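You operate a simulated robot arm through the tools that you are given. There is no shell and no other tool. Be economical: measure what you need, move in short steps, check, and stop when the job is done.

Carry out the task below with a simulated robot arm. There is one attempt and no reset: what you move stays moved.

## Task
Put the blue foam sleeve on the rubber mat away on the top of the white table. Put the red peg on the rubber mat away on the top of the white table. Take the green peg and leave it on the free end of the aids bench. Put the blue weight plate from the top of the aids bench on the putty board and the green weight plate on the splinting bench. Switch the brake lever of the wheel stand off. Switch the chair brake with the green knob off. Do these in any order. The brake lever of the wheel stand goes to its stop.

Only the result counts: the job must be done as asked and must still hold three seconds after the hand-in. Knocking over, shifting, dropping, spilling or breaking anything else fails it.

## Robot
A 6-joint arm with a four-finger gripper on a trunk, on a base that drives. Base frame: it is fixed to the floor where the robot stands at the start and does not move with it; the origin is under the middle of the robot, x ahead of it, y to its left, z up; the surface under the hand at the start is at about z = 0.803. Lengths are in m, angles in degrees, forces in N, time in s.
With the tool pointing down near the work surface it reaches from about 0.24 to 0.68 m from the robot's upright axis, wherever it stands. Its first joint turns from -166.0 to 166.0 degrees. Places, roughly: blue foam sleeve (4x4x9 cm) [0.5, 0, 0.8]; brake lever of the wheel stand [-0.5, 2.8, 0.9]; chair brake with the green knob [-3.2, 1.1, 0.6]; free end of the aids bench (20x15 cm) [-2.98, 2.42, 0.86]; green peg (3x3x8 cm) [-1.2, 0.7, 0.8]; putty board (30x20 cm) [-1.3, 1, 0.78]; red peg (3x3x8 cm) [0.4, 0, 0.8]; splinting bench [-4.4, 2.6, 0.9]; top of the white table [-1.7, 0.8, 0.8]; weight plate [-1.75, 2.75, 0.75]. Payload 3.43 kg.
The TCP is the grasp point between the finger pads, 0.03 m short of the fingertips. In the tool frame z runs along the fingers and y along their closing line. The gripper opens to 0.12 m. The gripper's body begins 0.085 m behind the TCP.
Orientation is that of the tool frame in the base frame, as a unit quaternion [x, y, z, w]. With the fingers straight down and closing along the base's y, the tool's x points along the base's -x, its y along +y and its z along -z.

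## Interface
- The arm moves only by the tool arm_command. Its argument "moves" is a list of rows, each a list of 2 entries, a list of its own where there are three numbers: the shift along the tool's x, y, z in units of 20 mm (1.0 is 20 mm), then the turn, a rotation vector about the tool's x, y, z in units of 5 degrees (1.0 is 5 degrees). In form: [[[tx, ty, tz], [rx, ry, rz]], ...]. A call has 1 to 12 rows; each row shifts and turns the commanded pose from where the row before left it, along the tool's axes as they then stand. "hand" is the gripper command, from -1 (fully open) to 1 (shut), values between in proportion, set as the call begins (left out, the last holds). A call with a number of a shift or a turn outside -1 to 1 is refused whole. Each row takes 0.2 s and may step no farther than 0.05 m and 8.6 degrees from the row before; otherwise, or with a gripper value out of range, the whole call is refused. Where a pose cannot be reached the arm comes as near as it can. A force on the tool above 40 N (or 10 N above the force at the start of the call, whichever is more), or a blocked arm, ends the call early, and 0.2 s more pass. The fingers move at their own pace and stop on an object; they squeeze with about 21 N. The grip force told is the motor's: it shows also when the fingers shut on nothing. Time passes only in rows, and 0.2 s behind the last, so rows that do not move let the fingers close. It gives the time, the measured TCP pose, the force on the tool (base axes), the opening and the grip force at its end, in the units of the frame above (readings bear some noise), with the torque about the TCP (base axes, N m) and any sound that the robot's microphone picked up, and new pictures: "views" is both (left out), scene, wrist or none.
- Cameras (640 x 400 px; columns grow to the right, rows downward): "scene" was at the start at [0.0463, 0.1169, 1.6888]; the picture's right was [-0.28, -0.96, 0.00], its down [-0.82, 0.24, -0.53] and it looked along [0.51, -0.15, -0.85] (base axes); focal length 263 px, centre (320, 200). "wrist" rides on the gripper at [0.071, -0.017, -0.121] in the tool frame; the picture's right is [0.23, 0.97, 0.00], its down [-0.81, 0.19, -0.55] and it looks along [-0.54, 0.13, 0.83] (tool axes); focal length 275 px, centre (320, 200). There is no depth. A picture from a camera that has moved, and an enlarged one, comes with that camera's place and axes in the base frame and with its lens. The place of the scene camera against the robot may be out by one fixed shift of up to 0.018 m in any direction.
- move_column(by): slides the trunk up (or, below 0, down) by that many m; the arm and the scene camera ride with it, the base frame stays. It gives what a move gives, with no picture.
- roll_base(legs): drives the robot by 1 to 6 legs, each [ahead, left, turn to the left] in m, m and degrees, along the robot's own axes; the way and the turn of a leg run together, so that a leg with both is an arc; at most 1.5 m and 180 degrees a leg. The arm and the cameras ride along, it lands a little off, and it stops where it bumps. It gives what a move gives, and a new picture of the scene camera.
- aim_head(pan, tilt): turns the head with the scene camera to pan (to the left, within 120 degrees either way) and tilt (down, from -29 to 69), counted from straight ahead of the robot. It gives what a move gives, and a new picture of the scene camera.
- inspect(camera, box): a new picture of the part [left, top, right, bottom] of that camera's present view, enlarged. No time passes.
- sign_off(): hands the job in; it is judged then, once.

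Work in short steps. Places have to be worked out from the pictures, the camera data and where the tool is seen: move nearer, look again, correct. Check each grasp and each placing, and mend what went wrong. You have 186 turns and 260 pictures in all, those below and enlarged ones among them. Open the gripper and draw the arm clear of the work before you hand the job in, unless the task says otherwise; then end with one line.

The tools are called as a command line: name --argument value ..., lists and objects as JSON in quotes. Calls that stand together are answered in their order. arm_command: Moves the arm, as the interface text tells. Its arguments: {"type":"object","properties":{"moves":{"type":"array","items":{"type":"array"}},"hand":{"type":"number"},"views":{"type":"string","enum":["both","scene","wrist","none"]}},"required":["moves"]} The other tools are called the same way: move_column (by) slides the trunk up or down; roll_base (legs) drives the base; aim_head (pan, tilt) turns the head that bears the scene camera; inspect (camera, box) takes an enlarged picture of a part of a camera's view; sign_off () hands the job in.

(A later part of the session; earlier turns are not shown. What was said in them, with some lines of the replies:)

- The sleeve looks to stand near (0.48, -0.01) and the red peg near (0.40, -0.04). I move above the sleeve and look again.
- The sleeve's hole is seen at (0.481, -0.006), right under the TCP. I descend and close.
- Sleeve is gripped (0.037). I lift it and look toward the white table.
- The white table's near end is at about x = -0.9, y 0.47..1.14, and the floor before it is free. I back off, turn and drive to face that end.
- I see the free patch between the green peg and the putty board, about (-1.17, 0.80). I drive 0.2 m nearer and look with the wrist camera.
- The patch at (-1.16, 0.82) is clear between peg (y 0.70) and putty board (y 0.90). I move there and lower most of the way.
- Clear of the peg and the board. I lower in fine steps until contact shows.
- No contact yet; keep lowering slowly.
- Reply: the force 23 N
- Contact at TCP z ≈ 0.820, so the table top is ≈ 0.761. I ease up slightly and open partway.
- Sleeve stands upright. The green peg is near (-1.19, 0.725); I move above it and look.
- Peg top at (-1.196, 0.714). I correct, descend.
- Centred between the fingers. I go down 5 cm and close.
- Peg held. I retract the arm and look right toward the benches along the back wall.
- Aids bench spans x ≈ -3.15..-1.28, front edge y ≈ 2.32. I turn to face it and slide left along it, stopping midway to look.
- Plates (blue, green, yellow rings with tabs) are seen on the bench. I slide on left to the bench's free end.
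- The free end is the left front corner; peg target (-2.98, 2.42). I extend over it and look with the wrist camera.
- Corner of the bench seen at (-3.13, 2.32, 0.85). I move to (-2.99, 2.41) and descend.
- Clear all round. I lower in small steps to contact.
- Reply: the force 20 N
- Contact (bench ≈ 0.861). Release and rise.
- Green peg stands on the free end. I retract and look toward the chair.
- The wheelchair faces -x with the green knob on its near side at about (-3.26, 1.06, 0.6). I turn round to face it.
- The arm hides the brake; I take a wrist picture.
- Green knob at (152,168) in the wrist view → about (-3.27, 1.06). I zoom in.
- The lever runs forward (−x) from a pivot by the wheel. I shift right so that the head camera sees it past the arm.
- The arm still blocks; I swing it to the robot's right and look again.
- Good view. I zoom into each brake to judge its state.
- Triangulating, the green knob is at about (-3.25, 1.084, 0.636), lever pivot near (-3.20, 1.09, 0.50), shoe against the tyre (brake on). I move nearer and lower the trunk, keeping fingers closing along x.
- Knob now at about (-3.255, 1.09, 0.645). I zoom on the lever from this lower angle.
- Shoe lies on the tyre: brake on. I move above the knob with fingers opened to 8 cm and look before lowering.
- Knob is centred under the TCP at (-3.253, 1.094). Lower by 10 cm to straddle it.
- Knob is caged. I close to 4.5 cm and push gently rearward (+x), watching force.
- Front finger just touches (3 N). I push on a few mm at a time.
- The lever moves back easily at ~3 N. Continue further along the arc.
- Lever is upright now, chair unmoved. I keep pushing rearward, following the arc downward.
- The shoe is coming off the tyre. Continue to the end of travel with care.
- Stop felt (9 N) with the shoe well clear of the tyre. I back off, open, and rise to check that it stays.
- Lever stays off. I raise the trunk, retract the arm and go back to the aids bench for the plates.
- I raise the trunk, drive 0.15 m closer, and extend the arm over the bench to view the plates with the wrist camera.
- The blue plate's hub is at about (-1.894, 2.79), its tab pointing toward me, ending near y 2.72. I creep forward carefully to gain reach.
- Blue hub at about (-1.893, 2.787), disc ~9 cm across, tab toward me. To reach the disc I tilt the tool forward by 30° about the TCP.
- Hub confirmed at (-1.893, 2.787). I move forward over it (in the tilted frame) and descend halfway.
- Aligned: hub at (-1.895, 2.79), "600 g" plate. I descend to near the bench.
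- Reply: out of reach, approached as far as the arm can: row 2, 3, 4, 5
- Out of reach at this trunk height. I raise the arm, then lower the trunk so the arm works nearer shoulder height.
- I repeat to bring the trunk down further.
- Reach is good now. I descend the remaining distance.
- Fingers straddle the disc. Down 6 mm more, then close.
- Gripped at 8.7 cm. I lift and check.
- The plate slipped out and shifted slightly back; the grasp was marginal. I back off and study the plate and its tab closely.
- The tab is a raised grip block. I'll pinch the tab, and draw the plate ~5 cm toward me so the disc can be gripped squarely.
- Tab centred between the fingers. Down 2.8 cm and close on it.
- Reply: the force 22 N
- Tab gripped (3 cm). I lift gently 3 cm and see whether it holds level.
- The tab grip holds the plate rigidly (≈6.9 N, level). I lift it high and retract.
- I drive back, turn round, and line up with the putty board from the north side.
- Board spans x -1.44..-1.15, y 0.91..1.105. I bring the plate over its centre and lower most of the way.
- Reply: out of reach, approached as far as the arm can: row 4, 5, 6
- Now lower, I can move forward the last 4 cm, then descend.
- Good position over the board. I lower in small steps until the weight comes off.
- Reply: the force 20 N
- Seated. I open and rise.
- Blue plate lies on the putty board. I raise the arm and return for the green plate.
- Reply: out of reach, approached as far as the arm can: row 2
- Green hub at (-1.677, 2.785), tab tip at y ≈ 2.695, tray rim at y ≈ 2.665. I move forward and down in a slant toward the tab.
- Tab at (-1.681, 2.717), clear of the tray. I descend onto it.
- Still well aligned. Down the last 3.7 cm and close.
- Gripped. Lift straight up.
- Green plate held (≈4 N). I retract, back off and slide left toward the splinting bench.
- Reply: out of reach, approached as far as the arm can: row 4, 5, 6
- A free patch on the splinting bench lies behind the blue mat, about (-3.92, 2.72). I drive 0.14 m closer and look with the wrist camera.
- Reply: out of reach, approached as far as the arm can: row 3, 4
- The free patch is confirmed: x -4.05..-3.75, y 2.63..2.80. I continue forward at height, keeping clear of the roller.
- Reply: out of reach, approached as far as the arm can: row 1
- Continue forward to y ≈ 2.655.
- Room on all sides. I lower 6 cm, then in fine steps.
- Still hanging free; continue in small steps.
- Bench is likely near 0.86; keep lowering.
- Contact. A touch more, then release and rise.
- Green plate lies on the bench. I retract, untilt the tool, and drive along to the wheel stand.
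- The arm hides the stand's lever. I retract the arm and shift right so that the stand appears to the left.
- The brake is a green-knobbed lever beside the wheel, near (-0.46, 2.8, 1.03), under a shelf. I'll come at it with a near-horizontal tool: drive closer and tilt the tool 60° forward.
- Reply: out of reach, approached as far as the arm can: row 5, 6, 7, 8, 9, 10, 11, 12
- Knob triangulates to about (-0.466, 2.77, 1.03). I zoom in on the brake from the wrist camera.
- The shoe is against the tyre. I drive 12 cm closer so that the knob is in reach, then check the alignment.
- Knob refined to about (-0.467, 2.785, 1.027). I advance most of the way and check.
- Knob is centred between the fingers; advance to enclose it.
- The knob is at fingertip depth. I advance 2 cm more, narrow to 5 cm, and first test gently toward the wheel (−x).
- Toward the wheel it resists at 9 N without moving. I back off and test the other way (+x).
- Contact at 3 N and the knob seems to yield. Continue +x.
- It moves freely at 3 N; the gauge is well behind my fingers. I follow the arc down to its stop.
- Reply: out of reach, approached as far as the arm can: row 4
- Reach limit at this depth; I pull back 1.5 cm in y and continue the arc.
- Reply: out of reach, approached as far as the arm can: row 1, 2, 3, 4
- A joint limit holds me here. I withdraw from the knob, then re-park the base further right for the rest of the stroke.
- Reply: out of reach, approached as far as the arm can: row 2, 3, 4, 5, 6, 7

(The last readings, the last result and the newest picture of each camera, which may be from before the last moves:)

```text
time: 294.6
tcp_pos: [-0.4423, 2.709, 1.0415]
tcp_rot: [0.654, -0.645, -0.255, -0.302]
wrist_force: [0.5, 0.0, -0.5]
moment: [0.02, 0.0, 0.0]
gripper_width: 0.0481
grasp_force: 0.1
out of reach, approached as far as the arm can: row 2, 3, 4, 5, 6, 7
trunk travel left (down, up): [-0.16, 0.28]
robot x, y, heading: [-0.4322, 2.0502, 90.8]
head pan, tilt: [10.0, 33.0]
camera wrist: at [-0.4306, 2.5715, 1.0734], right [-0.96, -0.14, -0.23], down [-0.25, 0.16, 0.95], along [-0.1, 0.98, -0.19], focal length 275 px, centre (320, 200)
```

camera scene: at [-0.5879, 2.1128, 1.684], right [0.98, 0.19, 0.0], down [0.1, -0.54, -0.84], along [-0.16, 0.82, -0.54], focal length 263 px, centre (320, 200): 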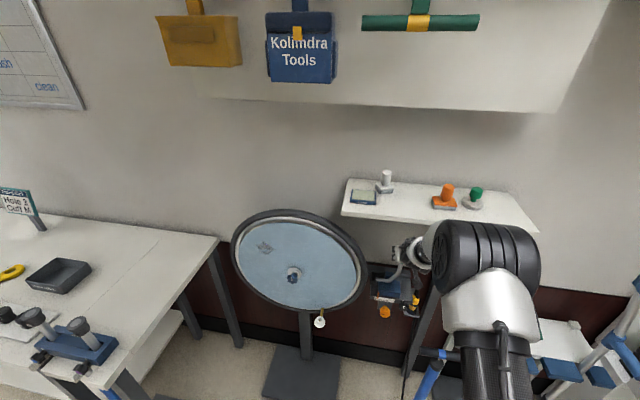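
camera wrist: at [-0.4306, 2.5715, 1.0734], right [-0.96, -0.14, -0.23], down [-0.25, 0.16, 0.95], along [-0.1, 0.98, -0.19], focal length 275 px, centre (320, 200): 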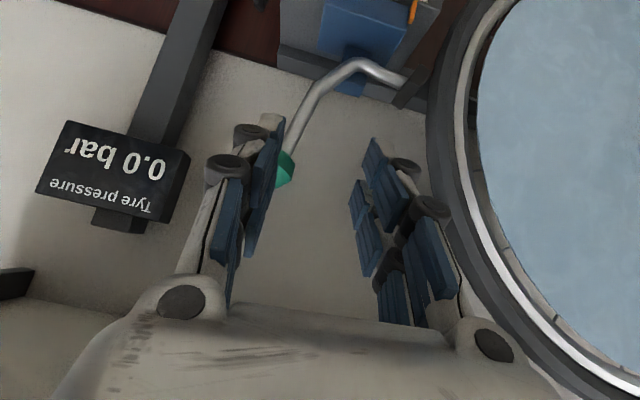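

Lever stays where left (~25°). I shift the base right 15 cm, close the fingers and come to the wheel side of the knob.

roll_base --legs '[[0, -0.15, 0]]'

arm_command --moves '[[[0, 1, 0], [0, 0, 0]], [[0, 1, 0], [0, 0, 0]], [[0, 1, 0], [0, 0, 0]], [[0, 1, 0], [0, 0, 0]], [[0, 1, 0], [0, 0, 0]], [[0, 1, 0], [0, 0, 0]], [[0, 1, 0], [0, 0, 0]], [[0, 1, 0], [0, 0, 0]]]' --hand 1 --views "both"

```text
time: 296.0
tcp_pos: [-0.2888, 2.7115, 1.0415]
tcp_rot: [0.654, -0.645, -0.255, -0.301]
wrist_force: [0.3, -0.1, -0.4]
moment: [0.01, 0.03, 0.01]
gripper_width: 0.0479
grasp_force: 0.1
trunk travel left (down, up): [-0.16, 0.28]
robot x, y, heading: [-0.2822, 2.0544, 91.1]
head pan, tilt: [10.0, 33.0]
camera scene: at [-0.4337, 2.1148, 1.6842], right [0.98, 0.19, 0.0], down [0.1, -0.53, -0.84], along [-0.16, 0.82, -0.54], focal length 263 px, centre (320, 200)
```

scene: 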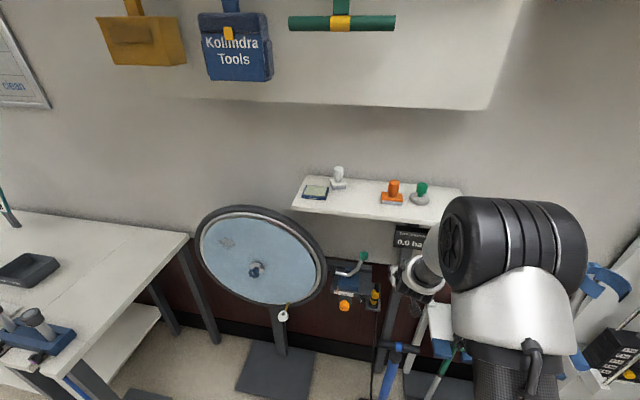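

```text
time: 297.8
tcp_pos: [-0.4501, 2.7133, 1.0316]
tcp_rot: [0.654, -0.645, -0.255, -0.302]
wrist_force: [0.3, -0.4, 0.0]
moment: [-0.03, -0.02, -0.03]
gripper_width: 0.0003
grasp_force: 20.8
trunk travel left (down, up): [-0.16, 0.28]
robot x, y, heading: [-0.2764, 2.0526, 90.8]
head pan, tilt: [10.0, 33.0]
camera scene: at [-0.4355, 2.1148, 1.684], right [0.98, 0.19, 0.0], down [0.1, -0.54, -0.84], along [-0.16, 0.82, -0.54], focal length 263 px, centre (320, 200)
camera wrist: at [-0.4387, 2.577, 1.0618], right [-0.96, -0.14, -0.23], down [-0.25, 0.16, 0.95], along [-0.1, 0.98, -0.19], focal length 275 px, centre (320, 200)
```

scene: 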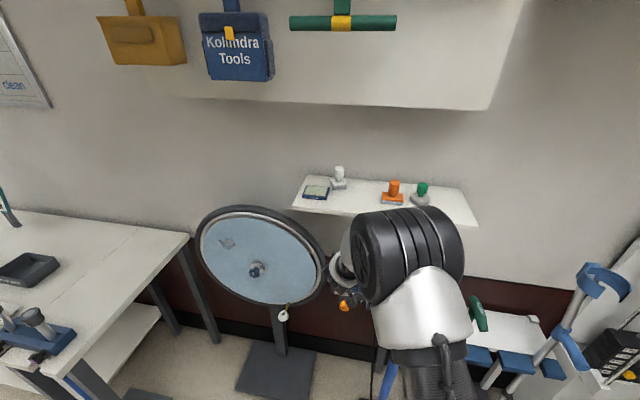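
wrist: 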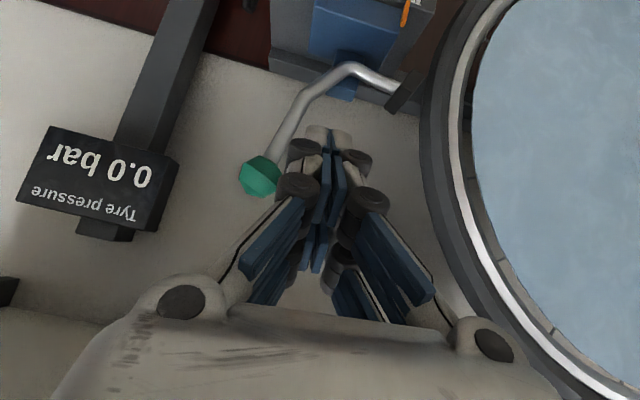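

Knob at x ≈ -0.41. I shift 1 cm toward the wheel and advance so that the closed fingers lie beside the knob.

arm_command --moves '[[[0, 0.5, 0], [0, 0, 0]], [[-0.462, 0, 0.853], [0, 0, 0]], [[-0.462, 0, 0.853], [0, 0, 0]], [[-0.462, 0, 0.853], [0, 0, 0]], [[-0.462, 0, 0.853], [0, 0, 0]]]' --views "wrist"

```text
time: 299.0
tcp_pos: [-0.4581, 2.7895, 1.0085]
tcp_rot: [0.654, -0.645, -0.254, -0.301]
wrist_force: [-0.4, 0.3, -0.2]
moment: [-0.01, 0.0, 0.0]
gripper_width: 0.0
grasp_force: 20.7
trunk travel left (down, up): [-0.16, 0.28]
robot x, y, heading: [-0.2783, 2.0509, 90.9]
head pan, tilt: [10.0, 33.0]
camera wrist: at [-0.4457, 2.6528, 1.0407], right [-0.96, -0.15, -0.23], down [-0.25, 0.16, 0.95], along [-0.1, 0.98, -0.19], focal length 275 px, centre (320, 200)
```

wrist: 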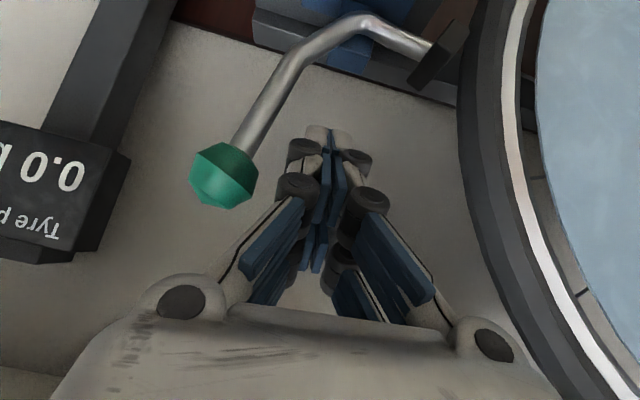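

I push +x in measured steps.

arm_command --moves '[[[0, -0.7, 0], [0, 0, 0]], [[0, -0.7, 0], [0, 0, 0]], [[0.1, -0.5, 0.1], [0, 0, 0]], [[0.15, -0.4, 0.15], [0, 0, 0]], [[0.15, -0.4, 0.15], [0, 0, 0]]]' --views "wrist"

```text
time: 300.2
tcp_pos: [-0.4017, 2.7882, 1.0027]
tcp_rot: [0.654, -0.645, -0.255, -0.302]
wrist_force: [-3.7, -1.6, 0.3]
moment: [-0.06, 0.13, 0.03]
gripper_width: 0.0
grasp_force: 20.8
trunk travel left (down, up): [-0.16, 0.28]
robot x, y, heading: [-0.2765, 2.0508, 90.7]
head pan, tilt: [10.0, 33.0]
camera wrist: at [-0.39, 2.6503, 1.0337], right [-0.96, -0.14, -0.23], down [-0.25, 0.16, 0.95], along [-0.1, 0.98, -0.19], focal length 275 px, centre (320, 200)
```

wrist: 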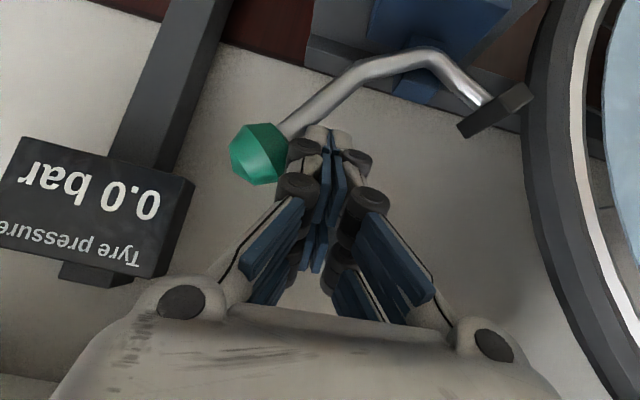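

Lever is ~40° over and the pad clear of the tyre. Continue down the arc until the stop.

arm_command --moves '[[[0.18, -0.3, 0.17], [0, 0, 0]], [[0.18, -0.3, 0.17], [0, 0, 0]], [[0.2, -0.3, 0.19], [0, 0, 0]]]' --views "wrist"

```text
time: 300.9
tcp_pos: [-0.4015, 2.7877, 1.0008]
tcp_rot: [0.657, -0.639, -0.263, -0.301]
wrist_force: [-10.3, -11.6, 9.8]
moment: [-0.34, 0.22, -0.09]
gripper_width: 0.0
grasp_force: 20.6
trunk travel left (down, up): [-0.16, 0.28]
robot x, y, heading: [-0.2773, 2.0511, 90.7]
head pan, tilt: [10.0, 33.0]
stopped in row 3: the force on the tool passed its limit at 46 N (the readings are from after the stop); the commanded pose is now the measured one
camera wrist: at [-0.3872, 2.6503, 1.0315], right [-0.96, -0.16, -0.23], down [-0.25, 0.15, 0.96], along [-0.12, 0.98, -0.18], focal length 275 px, centre (320, 200)
```

wrist: 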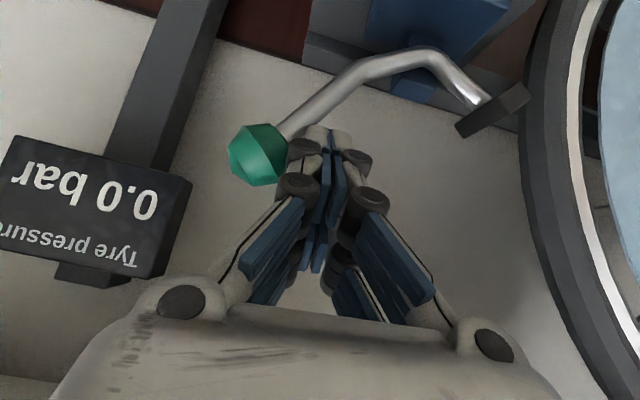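

Force rose sharply without motion: likely the stop (~45°). I ease off and verify with a pure +x push a little higher.

arm_command --moves '[[[-0.2, 0.4, -0.2], [0, 0, 0]], [[-0.15, 0, -0.15], [0, 0, 0]], [[0, -0.2, 0], [0, 0, 0]], [[0, -0.2, 0], [0, 0, 0]], [[0, -0.1, 0], [0, 0, 0]]]' --views "wrist"

```text
time: 302.1
tcp_pos: [-0.4001, 2.7895, 1.0091]
tcp_rot: [0.657, -0.64, -0.261, -0.301]
wrist_force: [-9.1, -0.6, -1.2]
moment: [-0.05, 0.22, -0.03]
gripper_width: 0.0001
grasp_force: 20.6
trunk travel left (down, up): [-0.16, 0.28]
robot x, y, heading: [-0.2788, 2.0537, 91.4]
head pan, tilt: [10.0, 33.0]
camera wrist: at [-0.3858, 2.6518, 1.0399], right [-0.96, -0.16, -0.23], down [-0.25, 0.15, 0.96], along [-0.12, 0.98, -0.18], focal length 275 px, centre (320, 200)
```

wrist: 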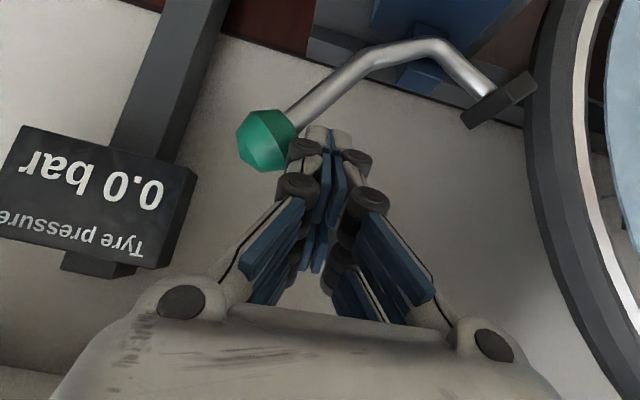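

9 N with no motion. One more small push to confirm it's the hard stop.

arm_command --moves '[[[0, -0.15, 0], [0, 0, 0]], [[0, -0.15, 0], [0, 0, 0]]]' --views "none"

arm_command --moves '[[[0, 0.6, 0], [0, 0, 0]], [[0, 0.6, 0], [0, 0, 0]], [[0.3, 0.3, -0.8], [0, 0, 0]], [[0.686, 0, -0.727], [0, 0, 0]], [[0.686, 0, -0.727], [0, 0, 0]], [[0.686, 0, -0.727], [0, 0, 0]], [[0.686, 0, -0.727], [0, 0, 0]], [[0.686, 0, -0.727], [0, 0, 0]]]' --views "wrist"

```text
time: 302.7
tcp_pos: [-0.3983, 2.7887, 1.0093]
tcp_rot: [0.658, -0.639, -0.261, -0.3]
wrist_force: [-29.3, 3.0, -3.0]
moment: [0.05, 0.55, 0.06]
gripper_width: 0.0002
grasp_force: 21.4
trunk travel left (down, up): [-0.16, 0.28]
robot x, y, heading: [-0.2789, 2.0511, 91.2]
head pan, tilt: [10.0, 33.0]
```

```text
time: 304.5
tcp_pos: [-0.4197, 2.6747, 1.0133]
tcp_rot: [0.655, -0.64, -0.262, -0.303]
wrist_force: [0.6, -0.5, -0.1]
moment: [-0.01, 0.0, -0.02]
gripper_width: 0.0
grasp_force: 21.1
trunk travel left (down, up): [-0.16, 0.28]
robot x, y, heading: [-0.2801, 2.058, 90.8]
head pan, tilt: [10.0, 33.0]
camera wrist: at [-0.4072, 2.5369, 1.0438], right [-0.96, -0.15, -0.23], down [-0.25, 0.15, 0.96], along [-0.11, 0.98, -0.18], focal length 275 px, centre (320, 200)
```

wrist: 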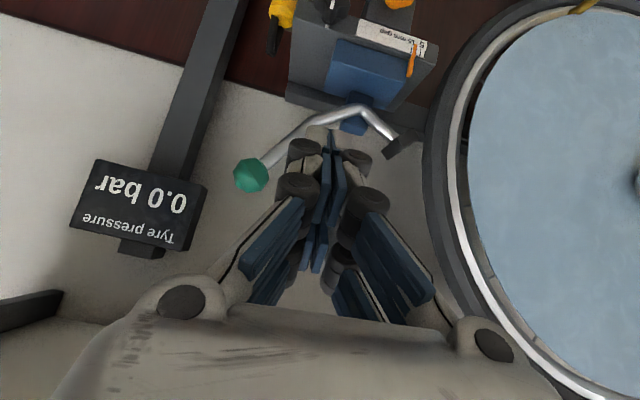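

Hard stop confirmed (29 N, no travel); the lever stays fully over. I retract, and head back for the red peg.

arm_command --moves '[[[0.686, 0, -0.727], [0, 0, 0]], [[0.686, 0, -0.727], [0, 0, 0]], [[0.686, 0, -0.727], [0, 0, 0]], [[0.686, 0, -0.727], [0, 0, 0]], [[0.686, 0, -0.727], [0, 0, 0]], [[0.686, 0, -0.727], [0, 0, 0]]]' --hand -0.33 --views "none"

roll_base --legs '[[-0.6, 0, 0], [-1.45, 0.05, 0]]'

arm_command --moves '[[[0, 0, 0], [0, 1, 0]], [[0, 0, 0], [0, 1, 0]], [[0, 0, 0], [0, 1, 0]], [[0, 0, 0], [0, 1, 0]], [[0, 0, 0], [0, 1, 0]], [[0, 0, 0], [0, 1, 0]], [[0, 0, 0], [0, 1, 0]], [[0, 0, 0], [0, 1, 0]], [[0, 0, 0], [0, 1, 0]]]' --views "none"

```text
time: 305.9
tcp_pos: [-0.4204, 2.5528, 1.013]
tcp_rot: [0.655, -0.641, -0.261, -0.302]
wrist_force: [0.0, 0.5, 0.0]
moment: [-0.04, 0.03, -0.02]
gripper_width: 0.08
grasp_force: 0.1
trunk travel left (down, up): [-0.16, 0.28]
robot x, y, heading: [-0.2806, 2.0523, 91.3]
head pan, tilt: [10.0, 33.0]
```

```text
time: 316.0
tcp_pos: [-0.445, 0.5184, 1.0142]
tcp_rot: [-0.647, 0.65, 0.256, 0.305]
wrist_force: [-1.0, -0.3, -0.3]
moment: [0.01, -0.03, -0.02]
gripper_width: 0.0799
grasp_force: 0.0
trunk travel left (down, up): [-0.16, 0.28]
robot x, y, heading: [-0.315, 0.016, 89.4]
head pan, tilt: [10.0, 33.0]
camera scene: at [-0.4712, 0.0797, 1.6841], right [0.99, 0.16, 0.0], down [0.09, -0.54, -0.84], along [-0.14, 0.83, -0.54], focal length 263 px, centre (320, 200)
```

scene: 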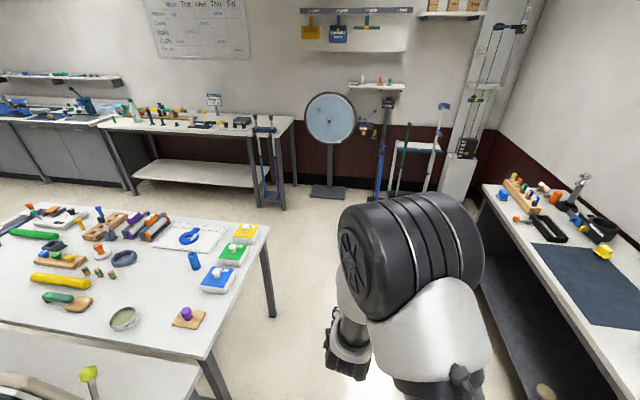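

```text
time: 318.0
tcp_pos: [-0.4448, 0.5183, 1.0118]
tcp_rot: [-0.695, 0.718, -0.011, 0.033]
wrist_force: [0.2, -0.1, -0.4]
moment: [-0.03, 0.0, -0.01]
gripper_width: 0.0796
grasp_force: 0.1
trunk travel left (down, up): [-0.16, 0.28]
robot x, y, heading: [-0.319, 0.0115, 89.4]
head pan, tilt: [10.0, 33.0]
```

I straighten the tool, turn to face the mat and move up to it.

arm_command --moves '[[[0, 0, 0], [-0.72, 0.35, 0]], [[0, 0, 0], [0, 0, 0]]]' --views "none"

roll_base --legs '[[0, 0, -89.4], [0.22, 0, 0]]'

arm_command --moves '[[[0, 0, 0], [0, 0, 0]]]' --views "wrist"

```text
time: 318.6
tcp_pos: [-0.4452, 0.5178, 1.012]
tcp_rot: [-0.697, 0.717, 0.002, 0.0]
wrist_force: [0.1, -0.5, -0.3]
moment: [-0.02, 0.01, 0.04]
gripper_width: 0.0798
grasp_force: 0.2
trunk travel left (down, up): [-0.16, 0.28]
robot x, y, heading: [-0.3164, 0.0113, 89.7]
head pan, tilt: [10.0, 33.0]
```

```text
time: 324.1
tcp_pos: [0.4028, 0.1405, 1.0115]
tcp_rot: [0.015, 1.0, 0.001, 0.001]
wrist_force: [-0.7, 0.5, -0.3]
moment: [0.0, 0.03, 0.02]
gripper_width: 0.0798
grasp_force: 0.0
trunk travel left (down, up): [-0.16, 0.28]
robot x, y, heading: [-0.1028, 0.0092, -0.6]
head pan, tilt: [10.0, 33.0]
camera scene: at [-0.0307, 0.1632, 1.684], right [0.16, -0.99, 0.0], down [-0.54, -0.09, -0.84], along [0.83, 0.14, -0.55], focal length 263 px, centre (320, 200)
```

scene: 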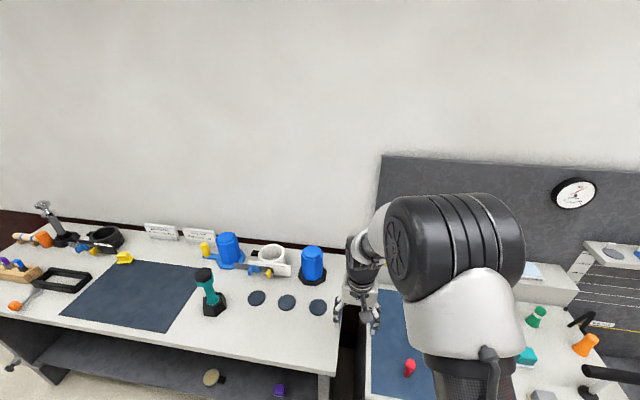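

```text
time: 324.5
tcp_pos: [0.4013, 0.1411, 1.0131]
tcp_rot: [0.015, 1.0, 0.001, 0.002]
wrist_force: [-0.1, 0.0, 0.5]
moment: [0.02, 0.01, -0.04]
gripper_width: 0.0795
grasp_force: 0.0
trunk travel left (down, up): [-0.16, 0.28]
robot x, y, heading: [-0.1018, 0.0127, -0.8]
head pan, tilt: [10.0, 33.0]
camera wrist: at [0.3285, 0.1254, 1.1323], right [-0.2, 0.98, 0.0], down [0.81, 0.17, 0.56], along [0.54, 0.11, -0.83], focal length 275 px, centre (320, 200)
```

wrist: 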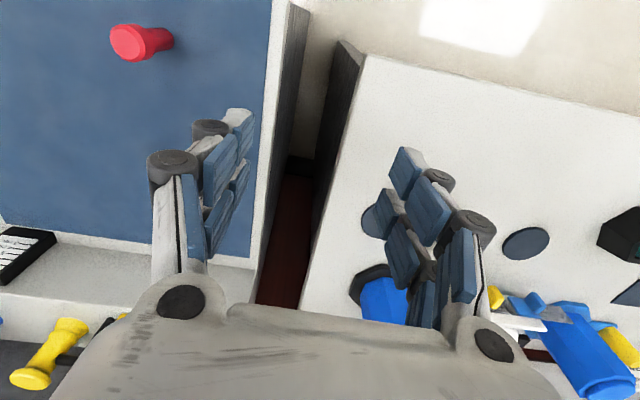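

Red peg top at (0.375, -0.02). I move above it and look.

arm_command --moves '[[[0.13, -1, 0], [0, 0, 0]], [[0.13, -1, 0], [0, 0, 0]], [[0.13, -1, 0], [0, 0, 0]], [[0.13, -1, 0], [0, 0, 0]], [[0.13, -1, 0], [0, 0, 0]], [[0.13, -1, 0], [0, 0, 0]], [[0.13, -1, 0], [0, 0, 0]], [[0.13, -1, 0], [0, 0, 0]]]' --hand 0 --views "wrist"

```text
time: 326.3
tcp_pos: [0.3768, -0.0208, 1.012]
tcp_rot: [0.016, 1.0, 0.0, 0.001]
wrist_force: [0.1, 0.2, 0.2]
moment: [0.02, -0.02, -0.04]
gripper_width: 0.0598
grasp_force: 0.0
trunk travel left (down, up): [-0.16, 0.28]
robot x, y, heading: [-0.1022, 0.0125, -0.5]
head pan, tilt: [10.0, 33.0]
camera wrist: at [0.3023, -0.0356, 1.1313], right [-0.2, 0.98, 0.0], down [0.81, 0.17, 0.55], along [0.54, 0.11, -0.83], focal length 275 px, centre (320, 200)
```

wrist: 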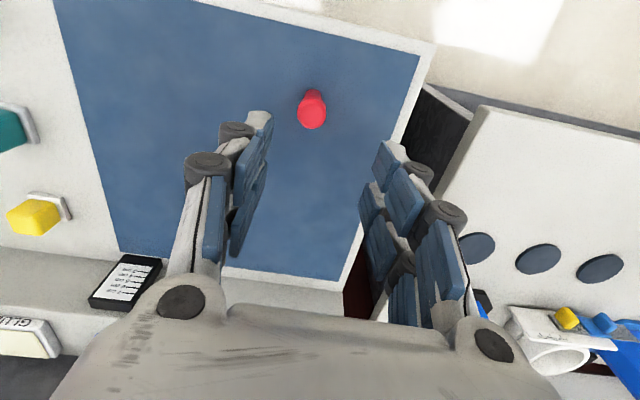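

Shift 8 mm and descend around the peg, then close and lift.

arm_command --moves '[[[0, -0.4, 0], [0, 0, 0]], [[0, 0, 1], [0, 0, 0]], [[0, 0, 1], [0, 0, 0]], [[0, 0, 1], [0, 0, 0]], [[0, 0, 1], [0, 0, 0]], [[0, 0, 1], [0, 0, 0]], [[0, 0, 1], [0, 0, 0]], [[0, 0, 1], [0, 0, 0]], [[0, 0, 1], [0, 0, 0]], [[0, 0, 0.15], [0, 0, 0]]]' --views "wrist"

arm_command --moves '[[[0, 0, 0], [0, 0, 0]], [[0, 0, 0], [0, 0, 0]], [[0, 0, 0], [0, 0, 0]], [[0, 0, 0], [0, 0, 0]]]' --hand 1 --views "none"

arm_command --moves '[[[0, 0, -1], [0, 0, 0]], [[0, 0, -1], [0, 0, 0]], [[0, 0, -1], [0, 0, 0]], [[0, 0, -1], [0, 0, 0]], [[0, 0, -1], [0, 0, 0]], [[0, 0, -1], [0, 0, 0]], [[0, 0, -1], [0, 0, 0]], [[0, 0, -1], [0, 0, 0]], [[0, 0, -1], [0, 0, 0]], [[0, 0, -1], [0, 0, 0]]]' --views "wrist"

```text
time: 328.5
tcp_pos: [0.3774, -0.0271, 0.8489]
tcp_rot: [0.015, 1.0, 0.001, 0.001]
wrist_force: [0.3, 0.0, -0.5]
moment: [-0.02, 0.0, 0.01]
gripper_width: 0.0598
grasp_force: 0.1
trunk travel left (down, up): [-0.16, 0.28]
robot x, y, heading: [-0.1029, 0.0109, -0.7]
head pan, tilt: [10.0, 33.0]
camera wrist: at [0.3035, -0.0424, 0.9688], right [-0.2, 0.98, 0.0], down [0.81, 0.17, 0.56], along [0.54, 0.11, -0.83], focal length 275 px, centre (320, 200)
```

wrist: 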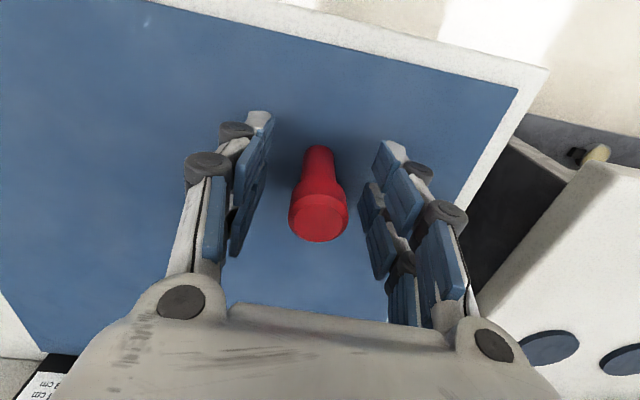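

```text
time: 329.5
tcp_pos: [0.3781, -0.0274, 0.8489]
tcp_rot: [0.014, 1.0, 0.002, 0.002]
wrist_force: [-0.4, 0.9, -0.1]
moment: [-0.03, -0.01, 0.01]
gripper_width: 0.0236
grasp_force: 20.8
trunk travel left (down, up): [-0.16, 0.28]
robot x, y, heading: [-0.1042, 0.012, -0.5]
head pan, tilt: [10.0, 33.0]
```

```text
time: 331.7
tcp_pos: [0.3762, -0.0278, 1.0508]
tcp_rot: [0.015, 1.0, 0.0, 0.002]
wrist_force: [0.3, 0.5, 0.0]
moment: [-0.01, -0.03, 0.03]
gripper_width: 0.0235
grasp_force: 20.9
trunk travel left (down, up): [-0.16, 0.28]
robot x, y, heading: [-0.1006, 0.0099, -0.6]
head pan, tilt: [10.0, 33.0]
camera wrist: at [0.3024, -0.0423, 1.1706], right [-0.2, 0.98, 0.0], down [0.81, 0.17, 0.56], along [0.54, 0.11, -0.83], focal length 275 px, centre (320, 200)
```

wrist: 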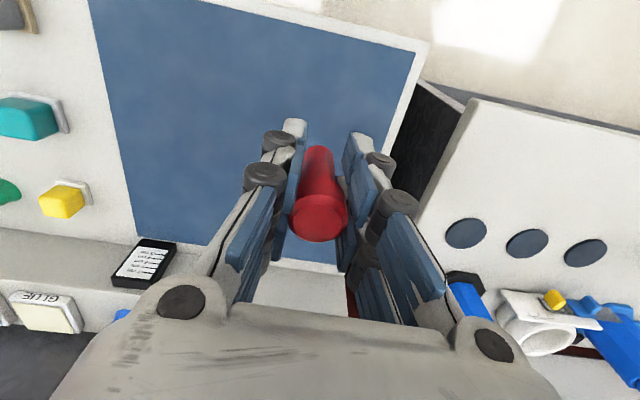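

Red peg held. I drive back to the white table's near end.

roll_base --legs '[[-0.25, 0, 0], [0, 0, 90.5], [0.74, 0, 0], [0, 0, 90], [0.2, 0, 0]]'

arm_command --moves '[[[0, 0, 0], [0, 0, 0]]]' --views "wrist"

```text
time: 346.0
tcp_pos: [-1.0121, 0.7936, 1.0492]
tcp_rot: [1.0, -0.013, -0.001, 0.001]
wrist_force: [-1.1, 0.0, -0.6]
moment: [0.0, -0.04, 0.0]
gripper_width: 0.0239
grasp_force: 20.8
trunk travel left (down, up): [-0.16, 0.28]
robot x, y, heading: [-0.5375, 0.7554, 179.5]
head pan, tilt: [10.0, 33.0]
camera scene: at [-0.6024, 0.5965, 1.684], right [-0.17, 0.99, 0.0], down [0.54, 0.09, -0.84], along [-0.83, -0.14, -0.55], focal length 263 px, centre (320, 200)
```

scene: 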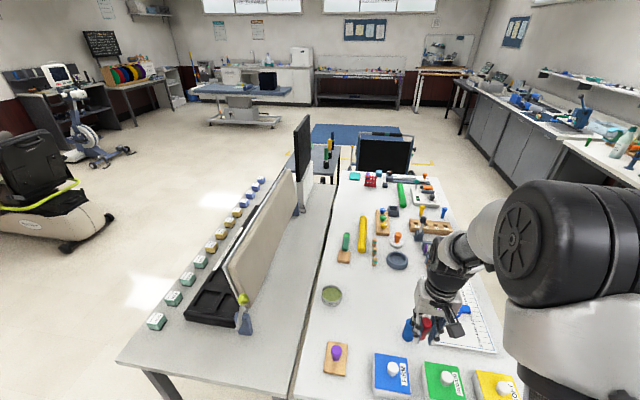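

```text
time: 346.4
tcp_pos: [-1.0106, 0.7931, 1.0503]
tcp_rot: [1.0, -0.013, -0.001, 0.001]
wrist_force: [0.0, 0.0, -0.1]
moment: [-0.01, -0.02, 0.02]
gripper_width: 0.0237
grasp_force: 21.0
trunk travel left (down, up): [-0.16, 0.28]
robot x, y, heading: [-0.5322, 0.7565, 179.8]
head pan, tilt: [10.0, 33.0]
camera wrist: at [-0.9397, 0.8084, 1.1701], right [0.2, -0.98, 0.0], down [-0.81, -0.17, 0.56], along [-0.54, -0.11, -0.83], focal length 275 px, centre (320, 200)
```

wrist: 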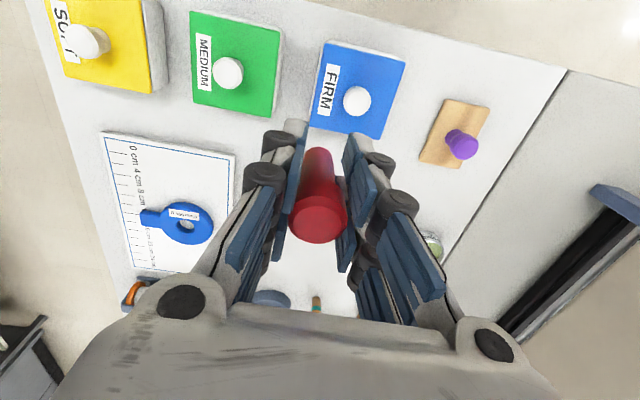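

I move over the free spot (-1.17, 0.70) where the green peg stood.

arm_command --moves '[[[-1, 0.6, 0], [0, 0, 0]], [[-1, 0.6, 0], [0, 0, 0]], [[-1, 0.6, 0], [0, 0, 0]], [[-1, 0.6, 0], [0, 0, 0]], [[-1, 0.6, 0], [0, 0, 0]], [[-1, 0.6, 0], [0, 0, 0]], [[-1, 0.6, 0], [0, 0, 0]], [[-1, 0.6, 0], [0, 0, 0]], [[0, 0, 1], [0, 0, 0]], [[0, 0, 1], [0, 0, 0]], [[0, 0, 1], [0, 0, 0]], [[0, 0, 1], [0, 0, 0]]]' --views "wrist"

```text
time: 349.0
tcp_pos: [-1.1742, 0.701, 0.9701]
tcp_rot: [1.0, -0.013, -0.002, 0.0]
wrist_force: [0.4, 0.2, -0.5]
moment: [0.01, 0.0, 0.04]
gripper_width: 0.024
grasp_force: 21.1
trunk travel left (down, up): [-0.16, 0.28]
robot x, y, heading: [-0.5357, 0.7533, 179.6]
head pan, tilt: [10.0, 33.0]
camera wrist: at [-1.1032, 0.7162, 1.0896], right [0.2, -0.98, 0.0], down [-0.81, -0.17, 0.56], along [-0.54, -0.11, -0.83], focal length 275 px, centre (320, 200)
```

wrist: 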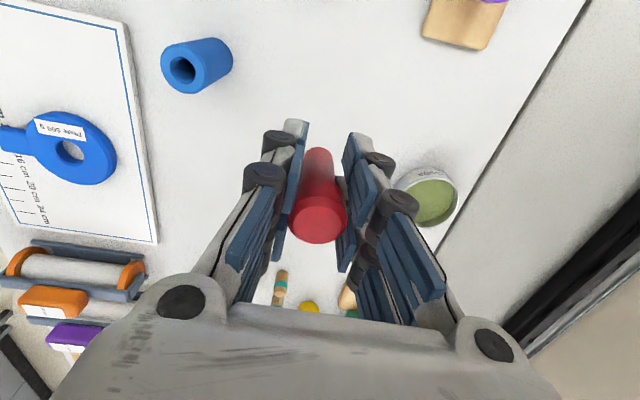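

Clear around. I lower toward 0.812, then in small steps.

arm_command --moves '[[[0, 0, 1], [0, 0, 0]], [[0, 0, 1], [0, 0, 0]], [[0, 0, 1], [0, 0, 0]], [[0, 0, 1], [0, 0, 0]], [[0, 0, 1], [0, 0, 0]], [[0, 0, 1], [0, 0, 0]], [[0, 0, 1], [0, 0, 0]], [[0, 0, 0.7], [0, 0, 0]]]' --views "none"

arm_command --moves '[[[0, 0, 0.1], [0, 0, 0]], [[0, 0, 0.1], [0, 0, 0]], [[0, 0, 0.1], [0, 0, 0]], [[0, 0, 0.1], [0, 0, 0]]]' --views "none"

```text
time: 350.8
tcp_pos: [-1.1732, 0.7023, 0.8151]
tcp_rot: [1.0, -0.013, -0.002, 0.001]
wrist_force: [0.0, -0.5, -0.3]
moment: [0.03, 0.02, 0.0]
gripper_width: 0.0238
grasp_force: 21.0
trunk travel left (down, up): [-0.16, 0.28]
robot x, y, heading: [-0.5379, 0.7551, 179.4]
head pan, tilt: [10.0, 33.0]
```

```text
time: 351.8
tcp_pos: [-1.1725, 0.7024, 0.8084]
tcp_rot: [1.0, -0.013, -0.002, 0.001]
wrist_force: [0.4, -0.5, -0.2]
moment: [-0.01, 0.01, 0.0]
gripper_width: 0.0237
grasp_force: 21.5
trunk travel left (down, up): [-0.16, 0.28]
robot x, y, heading: [-0.5324, 0.7535, 179.5]
head pan, tilt: [10.0, 33.0]
```

arm_command --moves '[[[0, 0, 0.1], [0, 0, 0]], [[0, 0, 0.1], [0, 0, 0]]]' --views "none"

```text
time: 352.4
tcp_pos: [-1.1734, 0.7032, 0.8061]
tcp_rot: [1.0, -0.013, -0.002, 0.002]
wrist_force: [1.3, -0.5, 7.3]
moment: [-0.07, -0.05, 0.03]
gripper_width: 0.0241
grasp_force: 21.0
trunk travel left (down, up): [-0.16, 0.28]
robot x, y, heading: [-0.5309, 0.7553, 179.6]
head pan, tilt: [10.0, 33.0]
```

Contact. Release and rise.

arm_command --moves '[[[0, 0, 0], [0, 0, 0]], [[0, 0, 0], [0, 0, 0]], [[0, 0, 0], [0, 0, 0]], [[0, 0, 0], [0, 0, 0]]]' --hand 0 --views "none"

arm_command --moves '[[[0, 0, -1], [0, 0, 0]], [[0, 0, -1], [0, 0, 0]], [[0, 0, -1], [0, 0, 0]], [[0, 0, -1], [0, 0, 0]], [[0, 0, -1], [0, 0, 0]], [[0, 0, -1], [0, 0, 0]], [[0, 0, -1], [0, 0, 0]], [[0, 0, -1], [0, 0, 0]], [[0, 0, -1], [0, 0, 0]], [[0, 0, -1], [0, 0, 0]], [[0, 0, -1], [0, 0, 0]], [[0, 0, -1], [0, 0, 0]]]' --views "wrist"

arm_command --moves '[[[1, 0, 0], [0, 0, 0]], [[1, 0, 0], [0, 0, 0]], [[1, 0, 0], [0, 0, 0]], [[1, 0, 0], [0, 0, 0]], [[1, 0, 0], [0, 0, 0]], [[1, 0, 0], [0, 0, 0]], [[1, 0, 0], [0, 0, 0]], [[1, 0, 0], [0, 0, 0]], [[1, 0, 0], [0, 0, 0]], [[1, 0, 0], [0, 0, 0]], [[1, 0, 0], [0, 0, 0]]]' --hand -1 --views "scene"

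```text
time: 353.4
tcp_pos: [-1.1733, 0.7022, 0.8046]
tcp_rot: [1.0, -0.013, -0.002, 0.0]
wrist_force: [-1.5, 0.0, 0.2]
moment: [0.02, 0.01, 0.03]
gripper_width: 0.0598
grasp_force: 0.0
trunk travel left (down, up): [-0.16, 0.28]
robot x, y, heading: [-0.5301, 0.7512, 179.6]
head pan, tilt: [10.0, 33.0]
```

```text
time: 356.0
tcp_pos: [-1.1729, 0.7019, 1.0465]
tcp_rot: [1.0, -0.013, -0.001, 0.001]
wrist_force: [-0.7, -0.7, 0.1]
moment: [0.0, 0.02, 0.05]
gripper_width: 0.0599
grasp_force: 0.0
trunk travel left (down, up): [-0.16, 0.28]
robot x, y, heading: [-0.5281, 0.7549, 179.5]
head pan, tilt: [10.0, 33.0]
camera wrist: at [-1.1019, 0.7166, 1.1655], right [0.2, -0.98, 0.0], down [-0.81, -0.17, 0.56], along [-0.54, -0.11, -0.83], focal length 275 px, centre (320, 200)
```

wrist: 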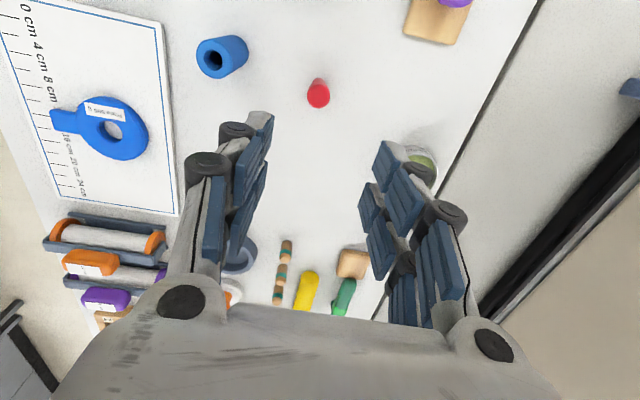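

```text
time: 358.4
tcp_pos: [-0.9512, 0.6965, 1.0445]
tcp_rot: [1.0, -0.013, -0.002, 0.001]
wrist_force: [0.2, 0.7, 0.1]
moment: [-0.02, -0.01, 0.03]
gripper_width: 0.12
grasp_force: 0.1
trunk travel left (down, up): [-0.16, 0.28]
robot x, y, heading: [-0.5287, 0.7557, 179.6]
head pan, tilt: [10.0, 33.0]
camera scene: at [-0.6004, 0.5965, 1.6842], right [-0.17, 0.99, 0.0], down [0.54, 0.09, -0.84], along [-0.83, -0.14, -0.54], focal length 263 px, centre (320, 200)
```

scene: 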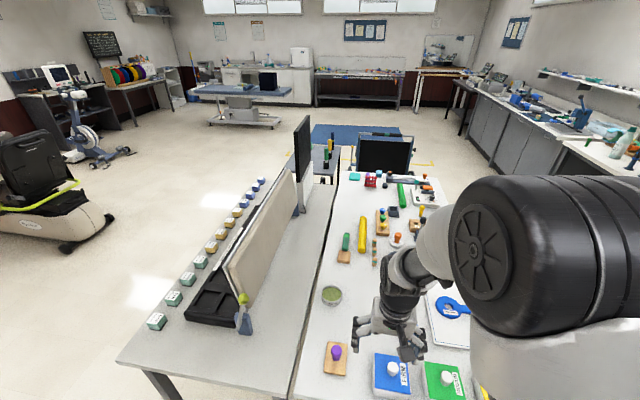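

Everything stands as asked: sleeve and red peg on the white table, blue plate on the board. I back the robot clear and hand in.

roll_base --legs '[[-0.2, 0, 0]]'

sign_off

```text
time: 360.0
tcp_pos: [-0.7501, 0.6949, 1.0456]
tcp_rot: [1.0, -0.015, -0.002, 0.001]
wrist_force: [0.1, 0.8, 0.4]
moment: [-0.01, 0.09, 0.0]
gripper_width: 0.1199
grasp_force: 0.2
trunk travel left (down, up): [-0.16, 0.28]
robot x, y, heading: [-0.3309, 0.7562, 179.3]
head pan, tilt: [10.0, 33.0]
camera scene: at [-0.3979, 0.5949, 1.6842], right [-0.17, 0.99, 0.0], down [0.54, 0.09, -0.84], along [-0.83, -0.14, -0.54], focal length 263 px, centre (320, 200)
```

scene: 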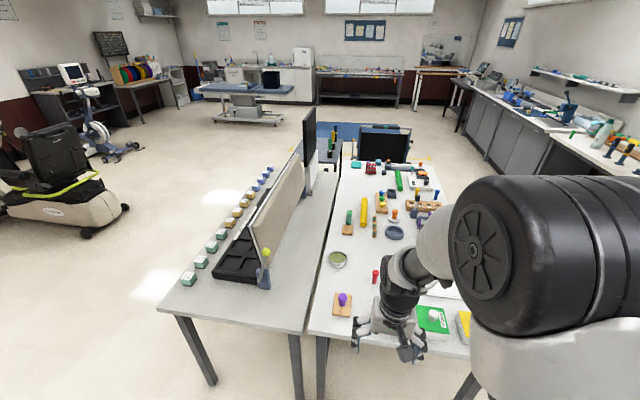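

```text
The job is handed in.
```

I handed the job in with both pegs, the foam sleeve and both weight plates placed where asked, the wheel-stand lever at its stop and the green-knob chair brake moved off. On the first try the blue plate slipped from the gripper and slid about 1 cm on the aids bench; I picked it up again by its tab.
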